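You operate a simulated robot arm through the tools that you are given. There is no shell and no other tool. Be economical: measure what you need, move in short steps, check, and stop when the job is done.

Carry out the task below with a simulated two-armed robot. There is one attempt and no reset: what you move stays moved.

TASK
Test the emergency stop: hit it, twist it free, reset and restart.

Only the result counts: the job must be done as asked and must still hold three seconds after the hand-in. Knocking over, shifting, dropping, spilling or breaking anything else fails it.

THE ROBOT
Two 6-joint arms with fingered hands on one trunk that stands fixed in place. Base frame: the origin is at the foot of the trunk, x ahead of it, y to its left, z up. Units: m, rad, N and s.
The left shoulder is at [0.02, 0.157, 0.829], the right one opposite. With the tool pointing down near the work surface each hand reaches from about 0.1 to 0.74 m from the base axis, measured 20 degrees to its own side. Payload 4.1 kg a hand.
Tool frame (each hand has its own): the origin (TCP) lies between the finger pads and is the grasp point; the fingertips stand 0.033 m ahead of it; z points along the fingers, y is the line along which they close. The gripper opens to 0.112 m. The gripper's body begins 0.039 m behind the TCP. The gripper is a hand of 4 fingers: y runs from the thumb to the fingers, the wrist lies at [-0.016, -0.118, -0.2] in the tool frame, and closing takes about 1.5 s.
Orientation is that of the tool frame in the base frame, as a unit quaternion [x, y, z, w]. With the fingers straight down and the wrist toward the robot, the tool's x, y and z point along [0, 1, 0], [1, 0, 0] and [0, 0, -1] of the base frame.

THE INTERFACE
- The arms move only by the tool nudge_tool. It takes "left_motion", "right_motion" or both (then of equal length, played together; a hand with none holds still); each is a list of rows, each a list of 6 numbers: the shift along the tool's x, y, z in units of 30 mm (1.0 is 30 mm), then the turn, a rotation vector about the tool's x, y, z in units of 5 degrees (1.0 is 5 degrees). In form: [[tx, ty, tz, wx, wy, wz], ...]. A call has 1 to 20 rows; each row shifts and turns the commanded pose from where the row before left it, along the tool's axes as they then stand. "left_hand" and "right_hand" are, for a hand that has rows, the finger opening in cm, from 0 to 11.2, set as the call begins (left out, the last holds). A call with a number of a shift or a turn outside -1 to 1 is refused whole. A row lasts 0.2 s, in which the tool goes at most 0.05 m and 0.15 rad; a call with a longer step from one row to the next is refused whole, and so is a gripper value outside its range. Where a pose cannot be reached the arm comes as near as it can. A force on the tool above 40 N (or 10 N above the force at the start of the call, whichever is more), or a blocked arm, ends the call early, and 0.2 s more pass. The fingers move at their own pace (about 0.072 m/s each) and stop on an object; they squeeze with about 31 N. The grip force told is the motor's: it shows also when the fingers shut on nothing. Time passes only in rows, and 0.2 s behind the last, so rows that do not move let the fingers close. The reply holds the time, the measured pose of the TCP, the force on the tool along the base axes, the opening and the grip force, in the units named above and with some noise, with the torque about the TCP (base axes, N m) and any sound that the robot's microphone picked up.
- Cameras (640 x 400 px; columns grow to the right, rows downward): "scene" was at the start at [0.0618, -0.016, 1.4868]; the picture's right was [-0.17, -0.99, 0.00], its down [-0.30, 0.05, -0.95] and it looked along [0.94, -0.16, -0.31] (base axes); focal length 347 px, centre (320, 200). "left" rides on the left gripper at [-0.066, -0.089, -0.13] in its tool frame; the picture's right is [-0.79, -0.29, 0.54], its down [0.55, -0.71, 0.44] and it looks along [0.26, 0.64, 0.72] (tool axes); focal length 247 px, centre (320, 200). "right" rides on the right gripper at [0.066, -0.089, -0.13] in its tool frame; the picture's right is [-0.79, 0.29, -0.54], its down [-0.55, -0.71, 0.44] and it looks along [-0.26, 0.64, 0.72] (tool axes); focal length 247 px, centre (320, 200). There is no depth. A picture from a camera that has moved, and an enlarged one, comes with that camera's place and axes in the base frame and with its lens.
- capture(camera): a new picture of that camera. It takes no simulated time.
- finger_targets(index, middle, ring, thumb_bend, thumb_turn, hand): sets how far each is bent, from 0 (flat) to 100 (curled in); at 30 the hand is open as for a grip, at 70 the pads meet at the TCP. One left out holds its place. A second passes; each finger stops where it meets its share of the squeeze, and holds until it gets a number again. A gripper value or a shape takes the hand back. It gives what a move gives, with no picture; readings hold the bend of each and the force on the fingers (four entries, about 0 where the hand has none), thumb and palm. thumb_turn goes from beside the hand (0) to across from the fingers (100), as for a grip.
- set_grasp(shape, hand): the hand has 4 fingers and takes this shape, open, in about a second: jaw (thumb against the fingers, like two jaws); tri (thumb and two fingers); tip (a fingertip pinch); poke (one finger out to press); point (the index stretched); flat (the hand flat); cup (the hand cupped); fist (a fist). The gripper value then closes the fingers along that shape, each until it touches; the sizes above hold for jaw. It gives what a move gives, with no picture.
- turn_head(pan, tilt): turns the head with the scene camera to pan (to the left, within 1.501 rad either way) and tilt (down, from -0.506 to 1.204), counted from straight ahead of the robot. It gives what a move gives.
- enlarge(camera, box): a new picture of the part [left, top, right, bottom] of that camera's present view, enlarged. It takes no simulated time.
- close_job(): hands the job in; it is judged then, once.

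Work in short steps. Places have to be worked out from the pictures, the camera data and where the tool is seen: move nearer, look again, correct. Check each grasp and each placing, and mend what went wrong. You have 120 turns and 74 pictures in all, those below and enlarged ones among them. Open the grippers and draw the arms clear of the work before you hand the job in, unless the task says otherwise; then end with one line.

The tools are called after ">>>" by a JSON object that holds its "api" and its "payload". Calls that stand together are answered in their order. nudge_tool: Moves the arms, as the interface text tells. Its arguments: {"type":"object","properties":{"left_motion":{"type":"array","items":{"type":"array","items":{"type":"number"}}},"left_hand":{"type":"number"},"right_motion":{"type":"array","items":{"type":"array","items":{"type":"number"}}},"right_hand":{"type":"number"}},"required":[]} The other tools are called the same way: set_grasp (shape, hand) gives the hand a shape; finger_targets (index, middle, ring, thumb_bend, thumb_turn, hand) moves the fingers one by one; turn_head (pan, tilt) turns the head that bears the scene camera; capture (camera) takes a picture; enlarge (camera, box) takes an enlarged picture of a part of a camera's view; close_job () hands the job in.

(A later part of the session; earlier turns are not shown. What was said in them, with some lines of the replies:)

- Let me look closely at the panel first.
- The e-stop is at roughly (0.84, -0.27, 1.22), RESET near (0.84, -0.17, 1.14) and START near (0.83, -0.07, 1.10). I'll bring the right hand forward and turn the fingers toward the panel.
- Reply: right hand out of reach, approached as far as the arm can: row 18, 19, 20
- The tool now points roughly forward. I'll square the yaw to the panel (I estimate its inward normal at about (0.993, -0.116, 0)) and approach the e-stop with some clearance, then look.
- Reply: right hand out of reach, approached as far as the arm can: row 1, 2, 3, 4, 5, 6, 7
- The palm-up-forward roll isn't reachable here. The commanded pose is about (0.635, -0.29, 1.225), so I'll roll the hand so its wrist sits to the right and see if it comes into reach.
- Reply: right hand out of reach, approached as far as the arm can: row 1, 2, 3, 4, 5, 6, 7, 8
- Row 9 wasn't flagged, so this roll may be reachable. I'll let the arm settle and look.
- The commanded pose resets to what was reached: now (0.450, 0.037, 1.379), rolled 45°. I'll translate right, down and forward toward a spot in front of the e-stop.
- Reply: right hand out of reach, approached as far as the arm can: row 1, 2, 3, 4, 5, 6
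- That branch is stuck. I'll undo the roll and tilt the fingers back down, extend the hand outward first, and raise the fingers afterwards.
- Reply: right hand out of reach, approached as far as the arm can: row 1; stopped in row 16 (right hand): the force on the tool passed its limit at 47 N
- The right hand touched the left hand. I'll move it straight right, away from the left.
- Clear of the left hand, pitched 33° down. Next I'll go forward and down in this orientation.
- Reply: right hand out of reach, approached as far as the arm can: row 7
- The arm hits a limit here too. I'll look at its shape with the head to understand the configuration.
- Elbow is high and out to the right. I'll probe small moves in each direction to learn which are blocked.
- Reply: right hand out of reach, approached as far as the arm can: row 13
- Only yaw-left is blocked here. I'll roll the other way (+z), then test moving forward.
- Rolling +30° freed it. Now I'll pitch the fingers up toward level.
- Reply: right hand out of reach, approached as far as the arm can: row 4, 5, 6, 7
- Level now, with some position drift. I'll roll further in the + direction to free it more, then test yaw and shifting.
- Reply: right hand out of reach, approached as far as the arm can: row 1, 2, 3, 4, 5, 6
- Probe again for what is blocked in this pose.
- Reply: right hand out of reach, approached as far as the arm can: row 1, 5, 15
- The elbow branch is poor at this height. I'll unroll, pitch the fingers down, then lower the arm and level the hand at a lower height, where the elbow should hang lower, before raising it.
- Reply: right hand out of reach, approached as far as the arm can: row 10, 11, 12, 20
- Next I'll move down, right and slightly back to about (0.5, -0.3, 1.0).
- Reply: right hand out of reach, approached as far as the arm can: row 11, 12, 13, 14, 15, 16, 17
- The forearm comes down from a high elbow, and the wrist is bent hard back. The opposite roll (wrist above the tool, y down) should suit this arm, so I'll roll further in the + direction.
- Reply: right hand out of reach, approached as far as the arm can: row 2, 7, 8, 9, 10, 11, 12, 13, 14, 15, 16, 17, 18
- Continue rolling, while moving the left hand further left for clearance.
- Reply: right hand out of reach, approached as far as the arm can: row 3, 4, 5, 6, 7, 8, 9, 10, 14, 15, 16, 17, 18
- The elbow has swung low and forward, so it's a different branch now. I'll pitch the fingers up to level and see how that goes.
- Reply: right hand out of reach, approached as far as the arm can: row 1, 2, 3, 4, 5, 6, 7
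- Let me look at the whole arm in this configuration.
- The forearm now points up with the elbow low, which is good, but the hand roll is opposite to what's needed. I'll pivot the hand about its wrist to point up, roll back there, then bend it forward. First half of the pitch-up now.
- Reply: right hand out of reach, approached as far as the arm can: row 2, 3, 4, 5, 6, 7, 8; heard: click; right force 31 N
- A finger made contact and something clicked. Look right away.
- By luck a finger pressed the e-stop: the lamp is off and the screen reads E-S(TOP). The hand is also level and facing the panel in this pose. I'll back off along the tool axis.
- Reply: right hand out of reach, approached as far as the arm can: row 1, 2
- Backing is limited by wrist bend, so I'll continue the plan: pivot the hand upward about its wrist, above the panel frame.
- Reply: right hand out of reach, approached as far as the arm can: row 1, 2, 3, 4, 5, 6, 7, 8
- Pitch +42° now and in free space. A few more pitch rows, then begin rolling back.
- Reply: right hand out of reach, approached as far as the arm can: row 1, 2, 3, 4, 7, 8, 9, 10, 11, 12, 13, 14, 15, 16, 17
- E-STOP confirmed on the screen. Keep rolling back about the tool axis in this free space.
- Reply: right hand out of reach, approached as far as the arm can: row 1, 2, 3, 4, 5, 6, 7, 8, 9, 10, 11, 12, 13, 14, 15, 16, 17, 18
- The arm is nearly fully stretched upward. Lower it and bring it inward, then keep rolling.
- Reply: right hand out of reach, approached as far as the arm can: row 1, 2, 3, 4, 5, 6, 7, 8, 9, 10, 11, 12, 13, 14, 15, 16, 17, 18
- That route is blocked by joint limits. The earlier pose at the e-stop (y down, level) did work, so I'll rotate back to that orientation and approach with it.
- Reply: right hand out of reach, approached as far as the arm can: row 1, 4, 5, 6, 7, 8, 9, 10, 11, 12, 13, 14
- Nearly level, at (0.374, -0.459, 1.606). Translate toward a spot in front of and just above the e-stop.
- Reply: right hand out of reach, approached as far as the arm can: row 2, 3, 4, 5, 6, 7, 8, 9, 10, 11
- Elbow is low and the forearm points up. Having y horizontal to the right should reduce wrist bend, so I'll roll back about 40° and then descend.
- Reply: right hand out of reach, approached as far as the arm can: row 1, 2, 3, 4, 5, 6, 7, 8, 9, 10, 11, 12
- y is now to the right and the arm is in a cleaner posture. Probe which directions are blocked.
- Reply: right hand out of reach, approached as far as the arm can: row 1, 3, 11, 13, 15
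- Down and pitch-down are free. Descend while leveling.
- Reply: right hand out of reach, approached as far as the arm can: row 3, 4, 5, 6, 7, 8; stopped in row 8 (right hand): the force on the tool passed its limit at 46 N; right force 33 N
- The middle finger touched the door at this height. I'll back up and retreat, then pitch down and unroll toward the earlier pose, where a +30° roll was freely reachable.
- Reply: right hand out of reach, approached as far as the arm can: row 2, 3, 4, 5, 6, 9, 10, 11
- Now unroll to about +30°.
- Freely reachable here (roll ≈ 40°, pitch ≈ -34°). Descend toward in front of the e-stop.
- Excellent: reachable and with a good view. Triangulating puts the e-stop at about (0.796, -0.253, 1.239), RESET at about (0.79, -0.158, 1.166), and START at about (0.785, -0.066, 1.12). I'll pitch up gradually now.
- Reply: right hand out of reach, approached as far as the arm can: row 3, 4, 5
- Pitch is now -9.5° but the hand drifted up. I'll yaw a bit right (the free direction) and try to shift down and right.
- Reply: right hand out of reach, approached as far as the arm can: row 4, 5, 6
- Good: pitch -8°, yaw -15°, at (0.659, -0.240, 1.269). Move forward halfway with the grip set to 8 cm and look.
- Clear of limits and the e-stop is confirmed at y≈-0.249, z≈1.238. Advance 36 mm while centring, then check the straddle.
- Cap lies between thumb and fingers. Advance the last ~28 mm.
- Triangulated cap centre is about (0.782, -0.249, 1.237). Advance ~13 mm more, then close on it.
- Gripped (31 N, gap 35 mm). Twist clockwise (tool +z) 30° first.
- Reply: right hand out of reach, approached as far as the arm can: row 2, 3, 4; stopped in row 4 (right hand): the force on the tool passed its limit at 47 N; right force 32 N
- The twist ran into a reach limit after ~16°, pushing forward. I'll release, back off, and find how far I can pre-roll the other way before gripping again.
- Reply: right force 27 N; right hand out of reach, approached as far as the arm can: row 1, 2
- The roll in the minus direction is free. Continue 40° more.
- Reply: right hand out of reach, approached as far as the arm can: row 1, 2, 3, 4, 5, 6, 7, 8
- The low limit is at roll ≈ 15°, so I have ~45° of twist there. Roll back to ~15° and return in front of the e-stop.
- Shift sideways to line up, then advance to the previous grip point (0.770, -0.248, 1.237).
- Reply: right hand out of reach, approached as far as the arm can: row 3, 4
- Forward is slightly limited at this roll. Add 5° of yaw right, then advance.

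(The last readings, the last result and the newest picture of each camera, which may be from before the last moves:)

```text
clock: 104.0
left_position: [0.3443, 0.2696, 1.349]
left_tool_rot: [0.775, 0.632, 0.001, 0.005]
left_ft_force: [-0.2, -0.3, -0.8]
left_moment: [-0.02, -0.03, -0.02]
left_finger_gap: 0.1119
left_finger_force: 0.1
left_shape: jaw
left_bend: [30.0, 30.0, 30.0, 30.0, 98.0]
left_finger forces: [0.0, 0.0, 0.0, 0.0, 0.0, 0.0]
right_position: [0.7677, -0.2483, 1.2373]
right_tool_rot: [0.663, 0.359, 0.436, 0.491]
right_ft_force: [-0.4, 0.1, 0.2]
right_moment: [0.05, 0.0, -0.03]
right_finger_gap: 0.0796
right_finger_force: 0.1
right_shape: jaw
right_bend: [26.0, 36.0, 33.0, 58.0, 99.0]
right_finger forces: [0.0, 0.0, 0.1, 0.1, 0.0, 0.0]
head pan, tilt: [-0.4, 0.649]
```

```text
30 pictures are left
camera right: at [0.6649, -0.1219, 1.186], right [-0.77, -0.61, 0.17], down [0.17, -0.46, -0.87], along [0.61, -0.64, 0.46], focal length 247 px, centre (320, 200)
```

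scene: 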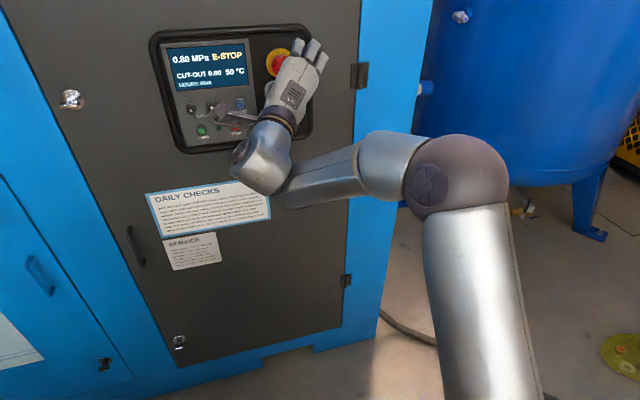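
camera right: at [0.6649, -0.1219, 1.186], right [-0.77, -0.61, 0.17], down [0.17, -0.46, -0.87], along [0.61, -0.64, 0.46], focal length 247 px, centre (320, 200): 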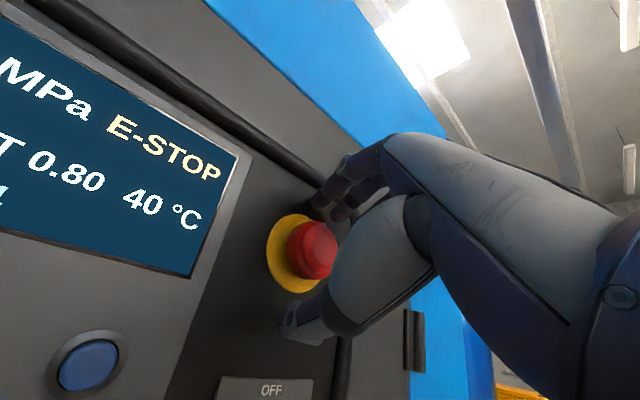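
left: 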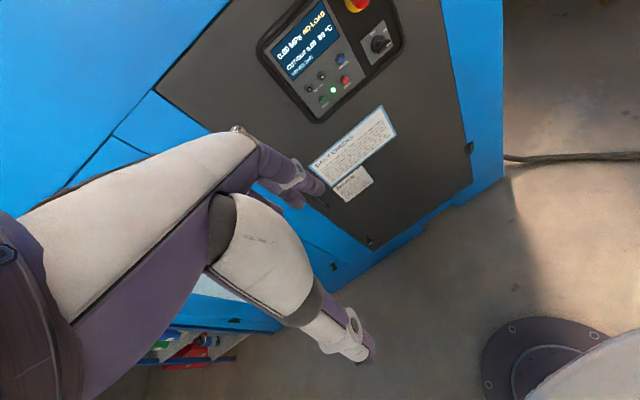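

In position with no limits flagged. Close on the cap.

>>> {"api": "nudge_tool", "payload": {"right_motion": [[0, 0, 0, 0, 0, 0], [0, 0, 0, 0, 0, 0], [0, 0, 0, 0, 0, 0], [0, 0, 0, 0, 0, 0], [0, 0, 0, 0, 0, 0], [0, 0, 0, 0, 0, 0]], "right_hand": 2}}

>>> {"api": "nudge_tool", "payload": {"right_motion": [[0, 0, 0, 0, 0, 1], [0, 0, 0, 0, 0, 1], [0, 0, 0, 0, 0, 1], [0, 0, 0, 0, 0, 1]]}}

>>> {"api": "capture", "payload": {"camera": "right"}}

```text
clock: 105.4
left_position: [0.3454, 0.2711, 1.3499]
left_tool_rot: [0.776, 0.631, 0.001, 0.005]
left_ft_force: [0.5, 0.6, -0.2]
left_moment: [0.0, 0.04, -0.01]
left_finger_gap: 0.1118
left_finger_force: 0.0
left_shape: jaw
left_bend: [30.0, 30.0, 30.0, 30.0, 98.0]
left_finger forces: [0.0, 0.1, 0.1, 0.0, 0.0, 0.0]
right_position: [0.7677, -0.2492, 1.2375]
right_tool_rot: [0.663, 0.359, 0.437, 0.49]
right_ft_force: [-0.1, -1.2, -1.3]
right_moment: [0.04, -0.15, -0.02]
right_finger_gap: 0.037
right_finger_force: 30.7
right_shape: jaw
right_bend: [76.0, 51.0, 55.0, 74.0, 100.0]
right_finger forces: [17.1, 9.3, 0.1, 0.1, 26.4, 0.1]
head pan, tilt: [-0.4, 0.649]
```

```text
clock: 106.4
left_position: [0.3456, 0.2697, 1.3496]
left_tool_rot: [0.775, 0.632, 0.002, 0.005]
left_ft_force: [-0.1, 1.0, 0.0]
left_moment: [0.01, 0.03, -0.01]
left_finger_gap: 0.1117
left_finger_force: 0.1
left_shape: jaw
left_bend: [30.0, 30.0, 30.0, 30.0, 98.0]
left_finger forces: [0.1, 0.1, 0.0, 0.0, 0.1, 0.0]
right_position: [0.7668, -0.2476, 1.2373]
right_tool_rot: [0.716, 0.239, 0.516, 0.405]
right_ft_force: [5.3, 4.9, -0.3]
right_moment: [0.02, 0.3, 0.38]
right_finger_gap: 0.0372
right_finger_force: 30.9
right_shape: jaw
right_bend: [76.0, 51.0, 55.0, 75.0, 100.0]
right_finger forces: [17.1, 9.0, 0.1, 0.0, 27.9, 0.1]
head pan, tilt: [-0.4, 0.649]
```

```text
29 pictures are left
camera right: at [0.6757, -0.1039, 1.2185], right [-0.8, -0.58, -0.12], down [0.26, -0.17, -0.95], along [0.53, -0.79, 0.29], focal length 247 px, centre (320, 200)
```

right: 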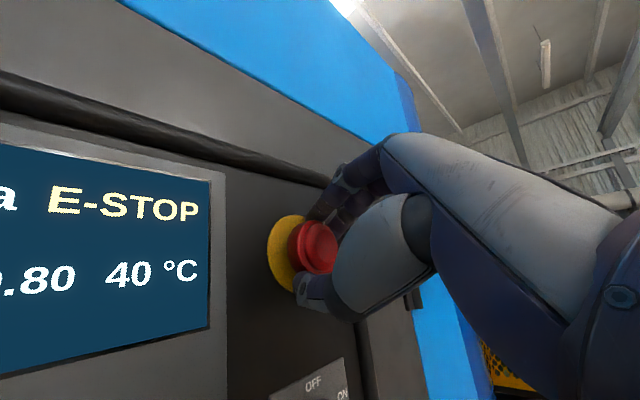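

Twisted 20°, torque building slightly, all well. Continue twisting.

>>> {"api": "nudge_tool", "payload": {"right_motion": [[0, 0, 0, 0, 0, 1], [0, 0, 0, 0, 0, 1], [0, 0, 0, 0, 0, 1], [0, 0, -0.05, 0, 0, 1], [0, 0, -0.05, 0.1, -0.08, 1], [0, 0, -0.05, 0.1, -0.08, 1]]}}

>>> {"api": "capture", "payload": {"camera": "right"}}

```text
clock: 107.8
left_position: [0.3447, 0.2717, 1.3502]
left_tool_rot: [0.775, 0.632, 0.001, 0.005]
left_ft_force: [-0.1, -0.8, -0.1]
left_moment: [0.01, 0.0, -0.03]
left_finger_gap: 0.1118
left_finger_force: 0.0
left_shape: jaw
left_bend: [30.0, 30.0, 30.0, 30.0, 98.0]
left_finger forces: [0.1, 0.0, 0.1, 0.0, 0.1, 0.0]
right_position: [0.7623, -0.2458, 1.2397]
right_tool_rot: [0.76, 0.049, 0.597, 0.254]
right_ft_force: [3.7, 13.2, 3.1]
right_moment: [0.0, 0.28, 1.0]
right_finger_gap: 0.0378
right_finger_force: 31.1
right_shape: jaw
right_bend: [76.0, 52.0, 55.0, 75.0, 100.0]
right_finger forces: [18.0, 8.3, 0.0, 0.1, 33.7, 0.1]
head pan, tilt: [-0.4, 0.649]
```

```text
28 pictures are left
camera right: at [0.6801, -0.1008, 1.2794], right [-0.79, -0.37, -0.49], down [0.41, 0.27, -0.87], along [0.45, -0.89, -0.06], focal length 247 px, centre (320, 200)
```

right: 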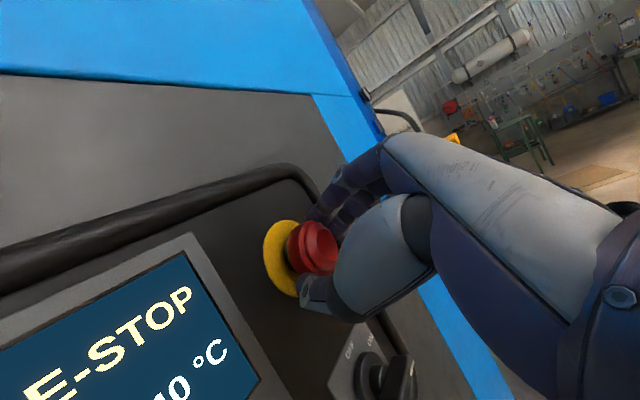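

About 50° turned with no limit. Continue another 20°.

>>> {"api": "nudge_tool", "payload": {"right_motion": [[0, 0, 0, 0.05, -0.05, 1], [0, 0, 0, 0.05, -0.05, 1], [0, 0, 0, 0.05, -0.05, 1], [0, 0, 0, 0.05, -0.05, 1]]}}

>>> {"api": "capture", "payload": {"camera": "right"}}

```text
clock: 108.8
left_position: [0.3449, 0.2711, 1.3504]
left_tool_rot: [0.775, 0.632, 0.002, 0.005]
left_ft_force: [-0.4, 0.4, -0.1]
left_moment: [-0.01, 0.01, 0.03]
left_finger_gap: 0.1118
left_finger_force: 0.1
left_shape: jaw
left_bend: [30.0, 30.0, 30.0, 30.0, 98.0]
left_finger forces: [0.0, 0.0, 0.1, 0.1, 0.1, 0.1]
right_position: [0.7643, -0.2471, 1.242]
right_tool_rot: [0.764, -0.081, 0.625, 0.141]
right_ft_force: [0.8, 14.1, 10.1]
right_moment: [-0.04, -0.01, 1.24]
right_finger_gap: 0.0379
right_finger_force: 31.1
right_shape: jaw
right_bend: [75.0, 52.0, 55.0, 75.0, 100.0]
right_finger forces: [20.0, 8.1, 0.0, 0.0, 35.6, 0.1]
head pan, tilt: [-0.4, 0.649]
```

```text
27 pictures are left
camera right: at [0.6818, -0.1167, 1.3198], right [-0.75, -0.14, -0.65], down [0.51, 0.51, -0.7], along [0.43, -0.85, -0.31], focal length 247 px, centre (320, 200)
```

right: 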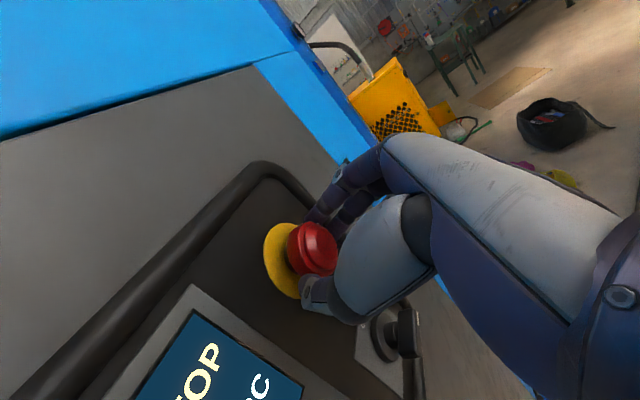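

The cap looks further out now. Release, back off a little and inspect.

>>> {"api": "nudge_tool", "payload": {"right_motion": [[0, 0, 0, 0, 0, 0], [0, 0, 0, 0, 0, 0], [0, 0, 0, 0, 0, 0], [0, 0, 0, 0, 0, 0]], "right_hand": 7.5}}

>>> {"api": "nudge_tool", "payload": {"right_motion": [[0, 0, -0.6, 0, 0, 0], [0, 0, -0.9, 0, 0, 0], [0, 0, -0.9, 0, 0, 0]]}}

>>> {"api": "capture", "payload": {"camera": "right"}}

>>> {"api": "enlarge", "payload": {"camera": "scene", "box": [150, 20, 330, 160]}}

```text
clock: 109.8
left_position: [0.3459, 0.27, 1.3499]
left_tool_rot: [0.775, 0.631, 0.003, 0.005]
left_ft_force: [-0.3, -0.7, -0.2]
left_moment: [0.01, 0.02, 0.0]
left_finger_gap: 0.1118
left_finger_force: 0.0
left_shape: jaw
left_bend: [30.0, 30.0, 30.0, 30.0, 98.0]
left_finger forces: [0.0, 0.0, 0.0, 0.0, 0.0, 0.1]
right_position: [0.7639, -0.2478, 1.2387]
right_tool_rot: [0.764, -0.082, 0.625, 0.14]
right_ft_force: [-0.3, -0.7, -0.1]
right_moment: [0.0, 0.02, 0.01]
right_finger_gap: 0.0745
right_finger_force: 0.0
right_shape: jaw
right_bend: [74.0, 38.0, 35.0, 61.0, 100.0]
right_finger forces: [0.0, 0.1, 0.1, 0.0, 0.1, 0.0]
head pan, tilt: [-0.4, 0.649]
heard: click
```

```text
clock: 110.6
left_position: [0.345, 0.27, 1.35]
left_tool_rot: [0.775, 0.631, 0.002, 0.005]
left_ft_force: [0.5, -0.5, 0.3]
left_moment: [0.0, 0.04, 0.0]
left_finger_gap: 0.1122
left_finger_force: 0.1
left_shape: jaw
left_bend: [30.0, 30.0, 30.0, 30.0, 98.0]
left_finger forces: [0.0, 0.0, 0.1, 0.0, 0.0, 0.0]
right_position: [0.7283, -0.2169, 1.2778]
right_tool_rot: [0.765, -0.083, 0.623, 0.14]
right_ft_force: [0.6, -0.1, 0.3]
right_moment: [0.02, -0.01, 0.02]
right_finger_gap: 0.0748
right_finger_force: 0.1
right_shape: jaw
right_bend: [74.0, 38.0, 35.0, 61.0, 100.0]
right_finger forces: [0.0, 0.0, 0.0, 0.0, 0.0, 0.1]
right hand out of reach, approached as far as the arm can: row 1, 2, 3
head pan, tilt: [-0.4, 0.649]
```

```text
26 pictures are left
camera right: at [0.6472, -0.0872, 1.3559], right [-0.75, -0.14, -0.64], down [0.5, 0.51, -0.7], along [0.43, -0.85, -0.31], focal length 247 px, centre (320, 200)
```

right: 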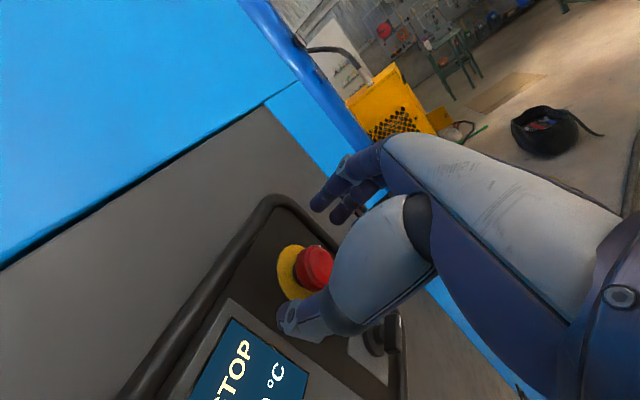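

```text
2.86 times, centred on (240, 90) of scene
camera zoom: at [0.0501, -0.034, 1.4561], right [-0.39, -0.92, 0.0], down [-0.56, 0.24, -0.8], along [0.73, -0.31, -0.6], focal length 992 px, centre (549, 514)
```

zoom: 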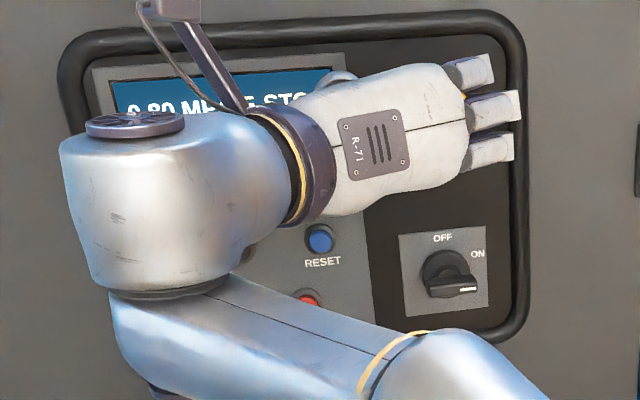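

A click was heard on release: the e-stop has popped free. The screen still shows E-STOP until RESET. Roll back to a comfortable angle and move back, then set the poke shape.

>>> {"api": "nudge_tool", "payload": {"right_motion": [[0, 0, -0.3, 0, 0, -1], [0, 0, -0.3, 0, 0, -1], [0, 0, -0.3, 0, 0, -1], [0, 0, -0.3, 0, 0, -1], [0, 0, -0.3, 0, 0, -1], [0, 0, -0.3, 0, 0, -1], [0, 0, -0.3, 0, 0, -1], [0, 0, -0.3, 0, 0, -1]]}}

>>> {"api": "set_grasp", "payload": {"shape": "poke", "hand": "right"}}

>>> {"api": "capture", "payload": {"camera": "right"}}

```text
clock: 112.4
left_position: [0.3448, 0.2701, 1.3497]
left_tool_rot: [0.775, 0.631, 0.002, 0.005]
left_ft_force: [1.2, 0.2, -0.9]
left_moment: [-0.01, 0.0, -0.01]
left_finger_gap: 0.1119
left_finger_force: 0.1
left_shape: jaw
left_bend: [30.0, 30.0, 30.0, 30.0, 98.0]
left_finger forces: [0.0, 0.0, 0.1, 0.1, 0.1, 0.0]
right_position: [0.6635, -0.1919, 1.2938]
right_tool_rot: [0.746, 0.184, 0.539, 0.345]
right_ft_force: [0.3, 0.8, 0.1]
right_moment: [-0.03, 0.0, 0.0]
right_finger_gap: 0.0747
right_finger_force: 0.1
right_shape: jaw
right_bend: [74.0, 38.0, 35.0, 61.0, 100.0]
right_finger forces: [0.0, 0.1, 0.0, 0.1, 0.1, 0.0]
right hand out of reach, approached as far as the arm can: row 2
head pan, tilt: [-0.4, 0.649]
```

```text
clock: 113.3
left_position: [0.3456, 0.2697, 1.3508]
left_tool_rot: [0.775, 0.631, 0.002, 0.004]
left_ft_force: [1.3, 0.7, -0.1]
left_moment: [-0.03, -0.01, 0.0]
left_finger_gap: 0.1118
left_finger_force: 0.0
left_shape: jaw
left_bend: [30.0, 30.0, 30.0, 30.0, 98.0]
left_finger forces: [0.1, 0.1, 0.1, 0.1, 0.0, 0.0]
right_position: [0.6643, -0.1929, 1.2925]
right_tool_rot: [0.745, 0.185, 0.539, 0.346]
right_ft_force: [-0.1, -0.9, -0.2]
right_moment: [-0.01, 0.01, -0.01]
right_finger_gap: 0.0
right_finger_force: 0.0
right_shape: poke
right_bend: [70.0, 70.0, 99.0, 100.0, 100.0]
right_finger forces: [0.0, 0.0, 0.0, 0.1, 0.1, 0.1]
head pan, tilt: [-0.4, 0.649]
```

```text
24 pictures are left
camera right: at [0.574, -0.0469, 1.2983], right [-0.81, -0.54, -0.24], down [0.28, 0.0, -0.96], along [0.52, -0.84, 0.15], focal length 247 px, centre (320, 200)
```

right: 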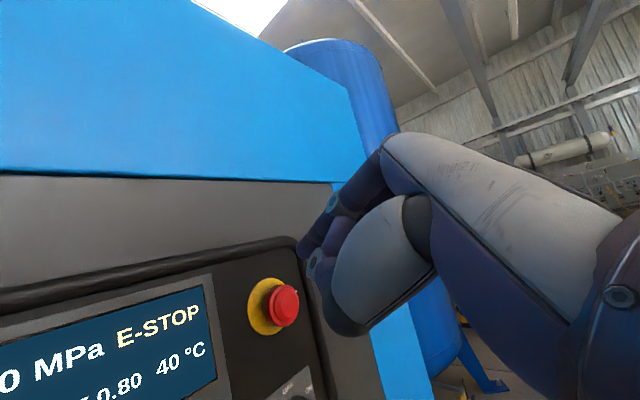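

Let me zoom in on the poke fingertips.

>>> {"api": "enlarge", "payload": {"camera": "right", "box": [240, 160, 400, 340]}}

```text
2.22 times, centred on (320, 250) of right
camera zoom: at [0.574, -0.0469, 1.2983], right [-0.81, -0.54, -0.24], down [0.28, 0.0, -0.96], along [0.52, -0.84, 0.15], focal length 549 px, centre (320, 89)
```

zoom: 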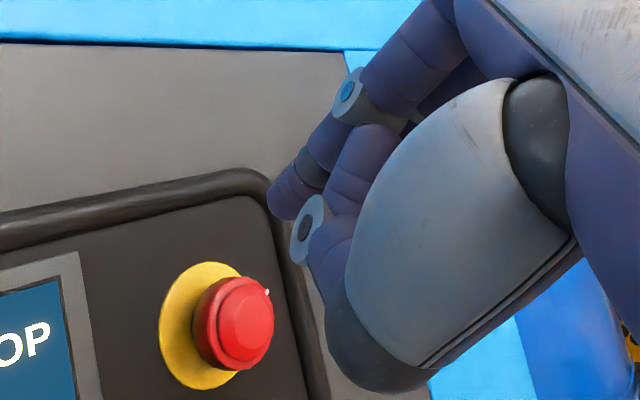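

Fingertip is at about tool (0.005, 0.004, 0.033). Two views agree that RESET is at (0.79, -0.157, 1.166). Move the tip to about 4 cm in front of it.

>>> {"api": "nudge_tool", "payload": {"right_motion": [[-0.16, -0.88, 0.2, 0, 0, 0], [-0.16, -0.88, 0.2, 0, 0, 0], [-0.16, -0.88, 0.2, 0, 0, 0], [-0.16, -0.88, 0.2, 0, 0, 0], [-0.16, -0.88, 0.2, 0, 0, 0], [0, 0, 0, 0, 0, 0]]}}

>>> {"api": "capture", "payload": {"camera": "right"}}

```text
clock: 114.7
left_position: [0.3444, 0.2699, 1.3489]
left_tool_rot: [0.775, 0.632, 0.003, 0.005]
left_ft_force: [0.6, 0.0, 0.3]
left_moment: [0.06, -0.02, -0.01]
left_finger_gap: 0.1117
left_finger_force: 0.0
left_shape: jaw
left_bend: [30.0, 30.0, 30.0, 30.0, 98.0]
left_finger forces: [0.0, 0.0, 0.0, 0.1, 0.1, 0.1]
right_position: [0.6991, -0.1238, 1.1802]
right_tool_rot: [0.747, 0.185, 0.536, 0.347]
right_ft_force: [-0.4, -0.2, 0.4]
right_moment: [0.03, -0.02, 0.01]
right_finger_gap: 0.0
right_finger_force: 0.1
right_shape: poke
right_bend: [70.0, 70.0, 99.0, 100.0, 100.0]
right_finger forces: [0.0, 0.0, 0.0, 0.0, 0.1, 0.1]
right hand out of reach, approached as far as the arm can: row 5
head pan, tilt: [-0.4, 0.649]
```

```text
22 pictures are left
camera right: at [0.6089, 0.0219, 1.1853], right [-0.81, -0.54, -0.23], down [0.28, -0.01, -0.96], along [0.52, -0.84, 0.15], focal length 247 px, centre (320, 200)
```

right: 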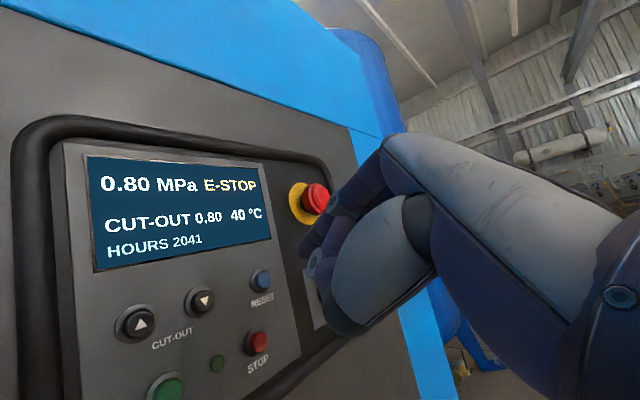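

The view shows RESET just ahead of the fingertip line. Advance 30 mm with a slight downward correction and check.

>>> {"api": "nudge_tool", "payload": {"right_motion": [[-0.06, -0.06, 0.5, 0, 0, 0], [-0.06, -0.06, 0.5, 0, 0, 0], [0, 0, 0, 0, 0, 0]]}}

>>> {"api": "capture", "payload": {"camera": "right"}}

```text
clock: 115.5
left_position: [0.3451, 0.2702, 1.3503]
left_tool_rot: [0.776, 0.631, 0.002, 0.005]
left_ft_force: [0.4, -0.1, 0.2]
left_moment: [-0.04, 0.02, -0.02]
left_finger_gap: 0.1121
left_finger_force: 0.0
left_shape: jaw
left_bend: [30.0, 30.0, 30.0, 30.0, 98.0]
left_finger forces: [0.1, 0.0, 0.0, 0.1, 0.0, 0.0]
right_position: [0.7258, -0.1333, 1.1708]
right_tool_rot: [0.746, 0.183, 0.54, 0.345]
right_ft_force: [0.0, -0.3, -0.7]
right_moment: [0.01, 0.02, 0.01]
right_finger_gap: 0.0003
right_finger_force: 0.0
right_shape: poke
right_bend: [70.0, 70.0, 99.0, 100.0, 100.0]
right_finger forces: [0.0, 0.1, 0.0, 0.0, 0.0, 0.1]
head pan, tilt: [-0.4, 0.649]
```

```text
21 pictures are left
camera right: at [0.6358, 0.012, 1.1746], right [-0.81, -0.54, -0.23], down [0.28, 0.0, -0.96], along [0.52, -0.84, 0.15], focal length 247 px, centre (320, 200)
```

right: 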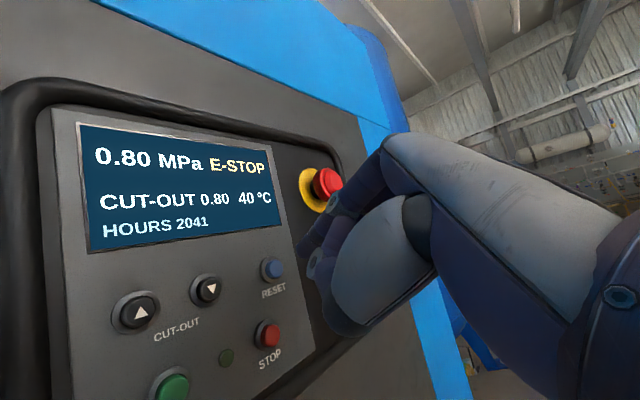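

The expansion of the view shows the tip is on course for RESET, with ~55 mm to go. Advance in steps with the force watched.

>>> {"api": "nudge_tool", "payload": {"right_motion": [[0, 0, 0.5, 0, 0, 0], [0, 0, 0.5, 0, 0, 0], [0, 0, 0.3, 0, 0, 0], [0, 0, 0, 0, 0, 0]]}}

>>> {"api": "enlarge", "payload": {"camera": "right", "box": [200, 160, 400, 340]}}

```text
clock: 116.5
left_position: [0.3455, 0.2706, 1.3501]
left_tool_rot: [0.776, 0.631, 0.001, 0.005]
left_ft_force: [-0.4, 0.2, 0.0]
left_moment: [0.0, 0.03, -0.01]
left_finger_gap: 0.1118
left_finger_force: 0.1
left_shape: jaw
left_bend: [30.0, 30.0, 30.0, 30.0, 98.0]
left_finger forces: [0.0, 0.0, 0.1, 0.1, 0.0, 0.0]
right_position: [0.7623, -0.1472, 1.1631]
right_tool_rot: [0.746, 0.184, 0.54, 0.345]
right_ft_force: [-0.2, -1.3, -0.3]
right_moment: [-0.04, 0.01, 0.02]
right_finger_gap: 0.0
right_finger_force: 0.1
right_shape: poke
right_bend: [70.0, 70.0, 99.0, 100.0, 100.0]
right_finger forces: [0.1, 0.1, 0.1, 0.0, 0.1, 0.0]
head pan, tilt: [-0.4, 0.649]
```

```text
2.22 times, centred on (300, 250) of right
camera zoom: at [0.672, -0.0007, 1.1679], right [-0.81, -0.54, -0.23], down [0.28, 0.0, -0.96], along [0.52, -0.84, 0.15], focal length 549 px, centre (364, 89)
```

zoom: 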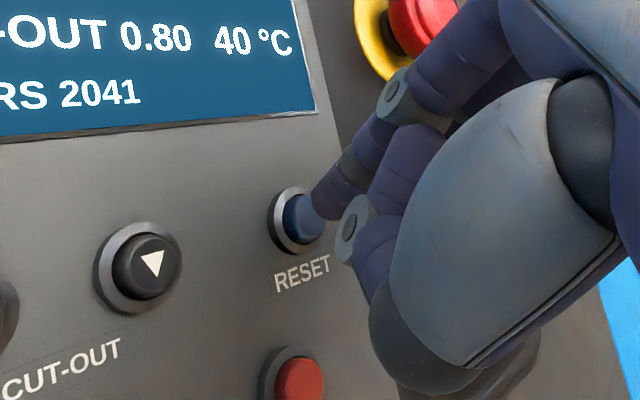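

Fingertip is right over RESET. Press in with small steps.

>>> {"api": "nudge_tool", "payload": {"right_motion": [[-0.02, -0.08, 0.3, 0, 0, 0], [0, 0, 0.2, 0, 0, 0], [0, 0, 0.15, 0, 0, 0], [0, 0, 0.15, 0, 0, 0], [0, 0, 0.15, 0, 0, 0]]}}

>>> {"api": "capture", "payload": {"camera": "right"}}

```text
clock: 117.5
left_position: [0.3435, 0.2707, 1.3506]
left_tool_rot: [0.775, 0.632, 0.001, 0.005]
left_ft_force: [0.5, 0.5, 0.4]
left_moment: [-0.06, 0.04, -0.03]
left_finger_gap: 0.112
left_finger_force: 0.0
left_shape: jaw
left_bend: [30.0, 30.0, 30.0, 30.0, 98.0]
left_finger forces: [0.0, 0.0, 0.1, 0.0, 0.0, 0.0]
right_position: [0.7801, -0.1503, 1.1645]
right_tool_rot: [0.741, 0.181, 0.544, 0.35]
right_ft_force: [-51.7, 8.5, 3.1]
right_moment: [-0.13, -0.49, -0.45]
right_finger_gap: 0.0001
right_finger_force: 0.0
right_shape: poke
right_bend: [70.0, 70.0, 99.0, 100.0, 100.0]
right_finger forces: [57.6, 0.8, 0.0, 0.1, 0.1, 0.0]
head pan, tilt: [-0.4, 0.649]
heard: click
stopped in row 5 (right hand): the force on the tool passed its limit at 44 N (the readings are from after the stop); the commanded pose is now the measured one
```

```text
19 pictures are left
camera right: at [0.6906, -0.0036, 1.1674], right [-0.81, -0.54, -0.25], down [0.3, -0.01, -0.95], along [0.51, -0.84, 0.17], focal length 247 px, centre (320, 200)
```

right: 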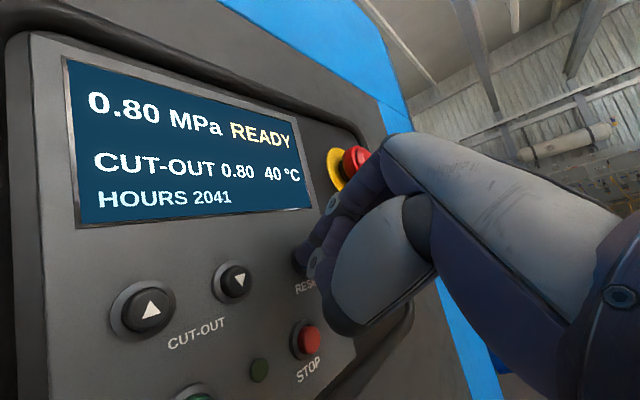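

The screen reads READY. Back off and shift to in front of START (about +93 mm left, 51 mm down).

>>> {"api": "nudge_tool", "payload": {"right_motion": [[0, 0, -0.4, 0, 0, 0], [0, 0, -0.7, 0, 0, 0], [0, 0, -0.7, 0, 0, 0], [0.21, -0.84, -0.17, 0, 0, 0], [0.21, -0.84, -0.17, 0, 0, 0], [0.21, -0.84, -0.17, 0, 0, 0], [0.21, -0.84, -0.17, 0, 0, 0], [0, 0, 0, 0, 0, 0]]}}

>>> {"api": "capture", "payload": {"camera": "right"}}

```text
clock: 119.3
left_position: [0.3456, 0.2692, 1.3505]
left_tool_rot: [0.775, 0.631, 0.002, 0.005]
left_ft_force: [0.1, -0.6, -0.5]
left_moment: [0.03, -0.03, 0.01]
left_finger_gap: 0.1118
left_finger_force: 0.0
left_shape: jaw
left_bend: [30.0, 30.0, 30.0, 30.0, 98.0]
left_finger forces: [0.0, 0.1, 0.1, 0.0, 0.0, 0.0]
right_position: [0.7336, -0.0431, 1.1183]
right_tool_rot: [0.743, 0.182, 0.542, 0.347]
right_ft_force: [-0.9, 0.0, 0.8]
right_moment: [0.0, 0.03, 0.02]
right_finger_gap: 0.0
right_finger_force: 0.1
right_shape: poke
right_bend: [70.0, 70.0, 99.0, 100.0, 100.0]
right_finger forces: [0.0, 0.1, 0.0, 0.0, 0.0, 0.0]
head pan, tilt: [-0.4, 0.649]
```

```text
18 pictures are left
camera right: at [0.6438, 0.1033, 1.1225], right [-0.81, -0.54, -0.24], down [0.29, 0.0, -0.96], along [0.51, -0.84, 0.16], focal length 247 px, centre (320, 200)
```

right: 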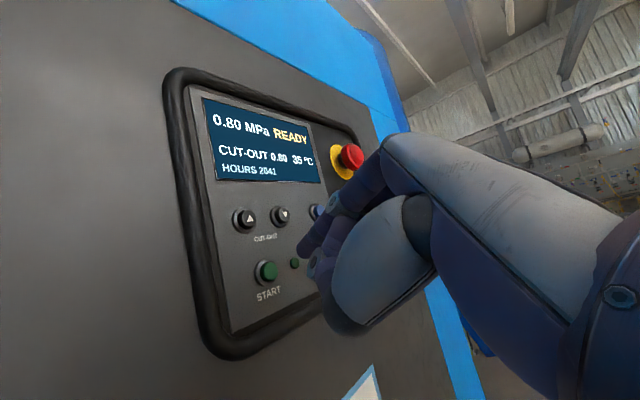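

Aligned with START (same expansion line as the tip). Advance 45 mm and check.

>>> {"api": "nudge_tool", "payload": {"right_motion": [[0, 0, 0.5, 0, 0, 0], [0, 0, 0.5, 0, 0, 0], [0, 0, 0.4, 0, 0, 0], [0, 0, 0, 0, 0, 0]]}}

>>> {"api": "enlarge", "payload": {"camera": "right", "box": [200, 160, 400, 340]}}

```text
clock: 120.3
left_position: [0.3461, 0.2713, 1.3504]
left_tool_rot: [0.776, 0.631, 0.002, 0.005]
left_ft_force: [0.4, -0.5, 0.0]
left_moment: [0.0, 0.01, -0.02]
left_finger_gap: 0.1118
left_finger_force: 0.0
left_shape: jaw
left_bend: [30.0, 30.0, 30.0, 30.0, 98.0]
left_finger forces: [0.0, 0.1, 0.0, 0.1, 0.0, 0.1]
right_position: [0.7723, -0.0573, 1.1113]
right_tool_rot: [0.744, 0.182, 0.541, 0.348]
right_ft_force: [-0.6, -0.9, 0.7]
right_moment: [0.01, 0.0, 0.01]
right_finger_gap: 0.0
right_finger_force: 0.0
right_shape: poke
right_bend: [70.0, 70.0, 99.0, 100.0, 100.0]
right_finger forces: [0.0, 0.0, 0.1, 0.0, 0.0, 0.0]
head pan, tilt: [-0.4, 0.649]
```

```text
2.22 times, centred on (300, 250) of right
camera zoom: at [0.6826, 0.0896, 1.1148], right [-0.81, -0.54, -0.24], down [0.29, 0.0, -0.96], along [0.51, -0.84, 0.16], focal length 549 px, centre (364, 89)
```

zoom: 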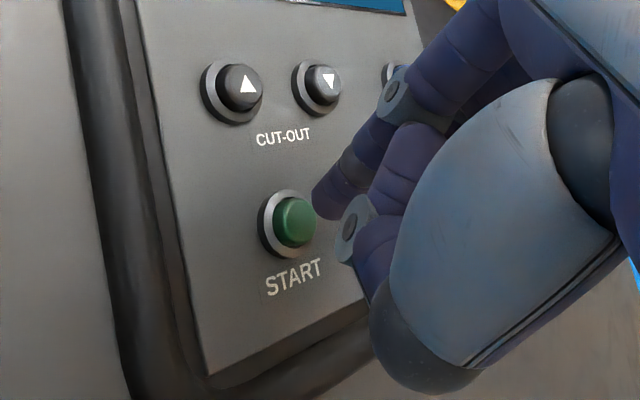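

On target. Press START.

>>> {"api": "nudge_tool", "payload": {"right_motion": [[-0.01, -0.04, 0.3, 0, 0, 0], [0, 0, 0.2, 0, 0, 0], [0, 0, 0.15, 0, 0, 0], [0, 0, 0.15, 0, 0, 0], [0, 0, 0.15, 0, 0, 0]]}}

>>> {"api": "capture", "payload": {"camera": "right"}}

```text
clock: 121.4
left_position: [0.3432, 0.2698, 1.3505]
left_tool_rot: [0.776, 0.631, 0.003, 0.006]
left_ft_force: [-0.6, -0.5, -0.8]
left_moment: [0.01, -0.04, 0.02]
left_finger_gap: 0.1119
left_finger_force: 0.1
left_shape: jaw
left_bend: [30.0, 30.0, 30.0, 30.0, 98.0]
left_finger forces: [0.0, 0.1, 0.0, 0.0, 0.0, 0.1]
right_position: [0.7898, -0.0626, 1.113]
right_tool_rot: [0.74, 0.176, 0.546, 0.353]
right_ft_force: [-28.4, -3.1, 3.4]
right_moment: [0.19, 0.81, 0.91]
right_finger_gap: 0.0002
right_finger_force: 0.1
right_shape: poke
right_bend: [70.0, 70.0, 99.0, 100.0, 100.0]
right_finger forces: [11.6, 0.0, 0.1, 0.0, 0.1, 0.0]
head pan, tilt: [-0.4, 0.649]
heard: click
stopped in row 5 (right hand): the force on the tool passed its limit at 44 N (the readings are from after the stop); the commanded pose is now the measured one
```

```text
16 pictures are left
camera right: at [0.702, 0.0843, 1.1148], right [-0.81, -0.53, -0.25], down [0.3, -0.01, -0.95], along [0.5, -0.85, 0.17], focal length 247 px, centre (320, 200)
```

right: 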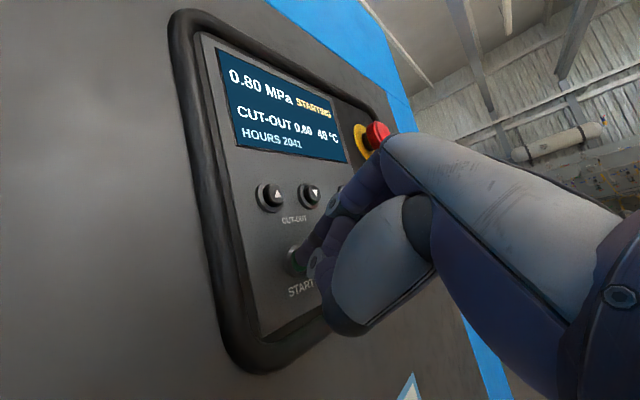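

The screen shows STARTING. Draw the hand back from the panel.

>>> {"api": "nudge_tool", "payload": {"right_motion": [[0, 0, -0.4, 0, 0, 0], [0, 0, -0.7, 0, 0, 0], [0, 0, -0.8, 0, 0, 0], [0, 0, -0.8, 0, 0, 0], [0, 0, -0.8, 0, 0, 0], [0, 0, -0.8, 0, 0, 0], [0, 0, 0, 0, 0, 0]]}}

>>> {"api": "capture", "payload": {"camera": "right"}}

```text
clock: 123.0
left_position: [0.3457, 0.2704, 1.3497]
left_tool_rot: [0.775, 0.632, 0.002, 0.006]
left_ft_force: [0.1, -0.4, -0.5]
left_moment: [0.02, -0.02, -0.01]
left_finger_gap: 0.112
left_finger_force: 0.1
left_shape: jaw
left_bend: [30.0, 30.0, 30.0, 30.0, 98.0]
left_finger forces: [0.0, 0.0, 0.1, 0.1, 0.0, 0.0]
right_position: [0.679, -0.0176, 1.1347]
right_tool_rot: [0.743, 0.178, 0.541, 0.351]
right_ft_force: [0.7, 0.0, 1.0]
right_moment: [0.02, 0.01, -0.03]
right_finger_gap: 0.0
right_finger_force: 0.2
right_shape: poke
right_bend: [70.0, 70.0, 99.0, 100.0, 100.0]
right_finger forces: [0.0, 0.1, 0.1, 0.0, 0.0, 0.1]
right hand out of reach, approached as far as the arm can: row 6
head pan, tilt: [-0.4, 0.649]
```

```text
15 pictures are left
camera right: at [0.5907, 0.1296, 1.1376], right [-0.81, -0.53, -0.24], down [0.29, -0.01, -0.96], along [0.51, -0.85, 0.16], focal length 247 px, centre (320, 200)
```

right: 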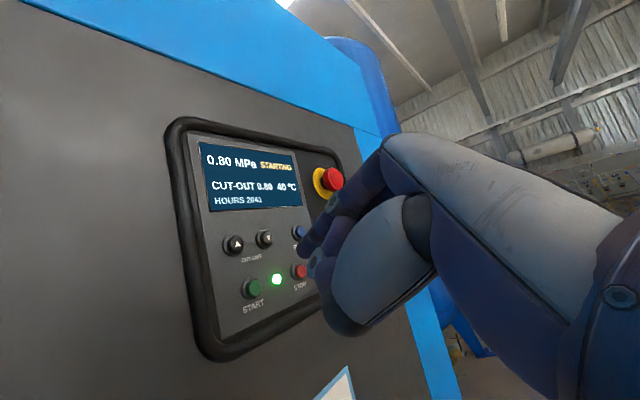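

The green lamp is lit again. Retreat further with a slight pitch-down, and open the hand.

>>> {"api": "nudge_tool", "payload": {"right_motion": [[0, 0, -0.5, 0.7, -0.7, 0], [0, 0, -0.5, 0.7, -0.7, 0], [0, 0, -0.6, 0.7, -0.7, 0], [0, 0, -0.6, 0.7, -0.7, 0], [0, 0, -0.6, 0, 0, 0], [0, 0, -0.6, 0, 0, 0]]}}

>>> {"api": "set_grasp", "payload": {"shape": "jaw", "hand": "right"}}

>>> {"api": "turn_head", "payload": {"pan": -0.171, "tilt": 0.312}}

>>> {"api": "capture", "payload": {"camera": "scene"}}

>>> {"api": "capture", "payload": {"camera": "right"}}

```text
clock: 124.4
left_position: [0.3452, 0.2701, 1.3498]
left_tool_rot: [0.775, 0.632, 0.002, 0.005]
left_ft_force: [0.6, -0.2, -0.5]
left_moment: [0.01, 0.02, 0.0]
left_finger_gap: 0.1121
left_finger_force: 0.1
left_shape: jaw
left_bend: [30.0, 30.0, 30.0, 30.0, 98.0]
left_finger forces: [0.0, 0.0, 0.1, 0.0, 0.0, 0.0]
right_position: [0.5901, 0.0133, 1.1728]
right_tool_rot: [0.84, 0.199, 0.422, 0.276]
right_ft_force: [0.4, -1.0, 0.0]
right_moment: [0.0, 0.01, 0.02]
right_finger_gap: 0.0001
right_finger_force: 0.0
right_shape: poke
right_bend: [70.0, 70.0, 99.0, 100.0, 100.0]
right_finger forces: [0.0, 0.0, 0.0, 0.0, 0.0, 0.0]
head pan, tilt: [-0.4, 0.649]
```

```text
clock: 125.3
left_position: [0.346, 0.2706, 1.3498]
left_tool_rot: [0.775, 0.631, 0.002, 0.006]
left_ft_force: [-0.3, -0.1, 0.3]
left_moment: [-0.02, -0.06, 0.01]
left_finger_gap: 0.1117
left_finger_force: 0.0
left_shape: jaw
left_bend: [30.0, 30.0, 30.0, 30.0, 98.0]
left_finger forces: [0.1, 0.1, 0.1, 0.0, 0.1, 0.0]
right_position: [0.5907, 0.0143, 1.1712]
right_tool_rot: [0.84, 0.2, 0.423, 0.275]
right_ft_force: [-1.0, 0.5, 0.0]
right_moment: [-0.01, -0.02, 0.0]
right_finger_gap: 0.1119
right_finger_force: 0.0
right_shape: jaw
right_bend: [30.0, 30.0, 30.0, 30.0, 98.0]
right_finger forces: [0.0, 0.0, 0.0, 0.0, 0.0, 0.0]
head pan, tilt: [-0.4, 0.649]
```

```text
clock: 126.1
left_position: [0.3447, 0.2691, 1.3507]
left_tool_rot: [0.775, 0.632, 0.001, 0.005]
left_ft_force: [-0.1, 0.2, 0.1]
left_moment: [-0.01, 0.03, -0.02]
left_finger_gap: 0.112
left_finger_force: 0.0
left_shape: jaw
left_bend: [30.0, 30.0, 30.0, 30.0, 98.0]
left_finger forces: [0.1, 0.0, 0.0, 0.0, 0.1, 0.0]
right_position: [0.5899, 0.0137, 1.1729]
right_tool_rot: [0.839, 0.2, 0.423, 0.277]
right_ft_force: [-0.1, -0.1, -0.3]
right_moment: [0.03, -0.01, 0.02]
right_finger_gap: 0.112
right_finger_force: 0.0
right_shape: jaw
right_bend: [30.0, 30.0, 30.0, 30.0, 98.0]
right_finger forces: [0.0, 0.0, 0.0, 0.0, 0.0, 0.0]
head pan, tilt: [-0.171, 0.312]
```

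```text
14 pictures are left
```

scene: 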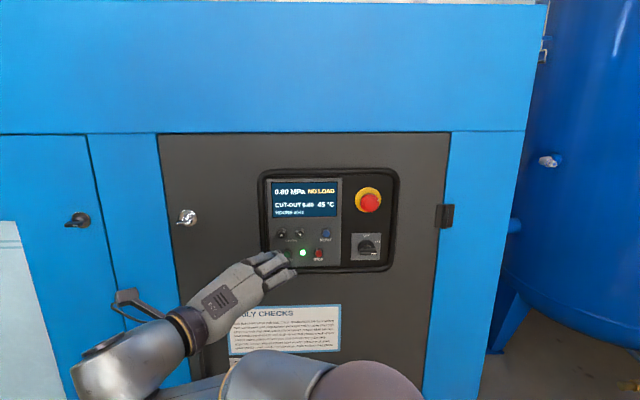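

```text
13 pictures are left
camera right: at [0.511, 0.1582, 1.2193], right [-0.86, -0.51, -0.03], down [-0.03, 0.1, -0.99], along [0.51, -0.85, -0.1], focal length 247 px, centre (320, 200)
```

right: 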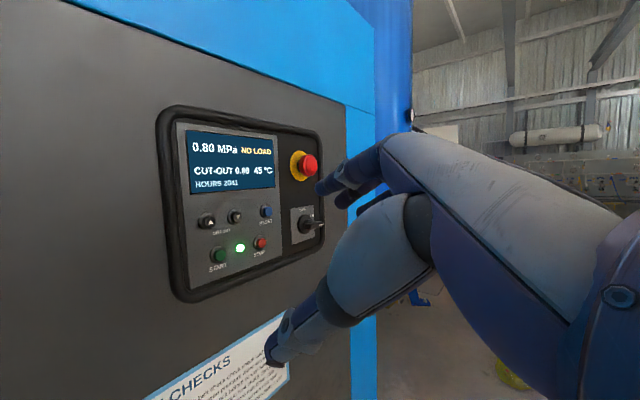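

The compressor runs again (NO LOAD, green lamp on, cut-out still 0.80). The e-stop is out, the selector is unchanged, and the arms are clear with open hands, so I'm handing in.

>>> {"api": "close_job", "payload": {}}

```text
The job is handed in.
```

The emergency stop was hit (an unplanned finger contact while I repositioned the right arm tripped it), then twisted free, reset and restarted: the compressor reads NO LOAD with the green lamp lit. Along the way the right hand bumped the left hand once and a finger pressed the cabinet door once; I saw no damage.
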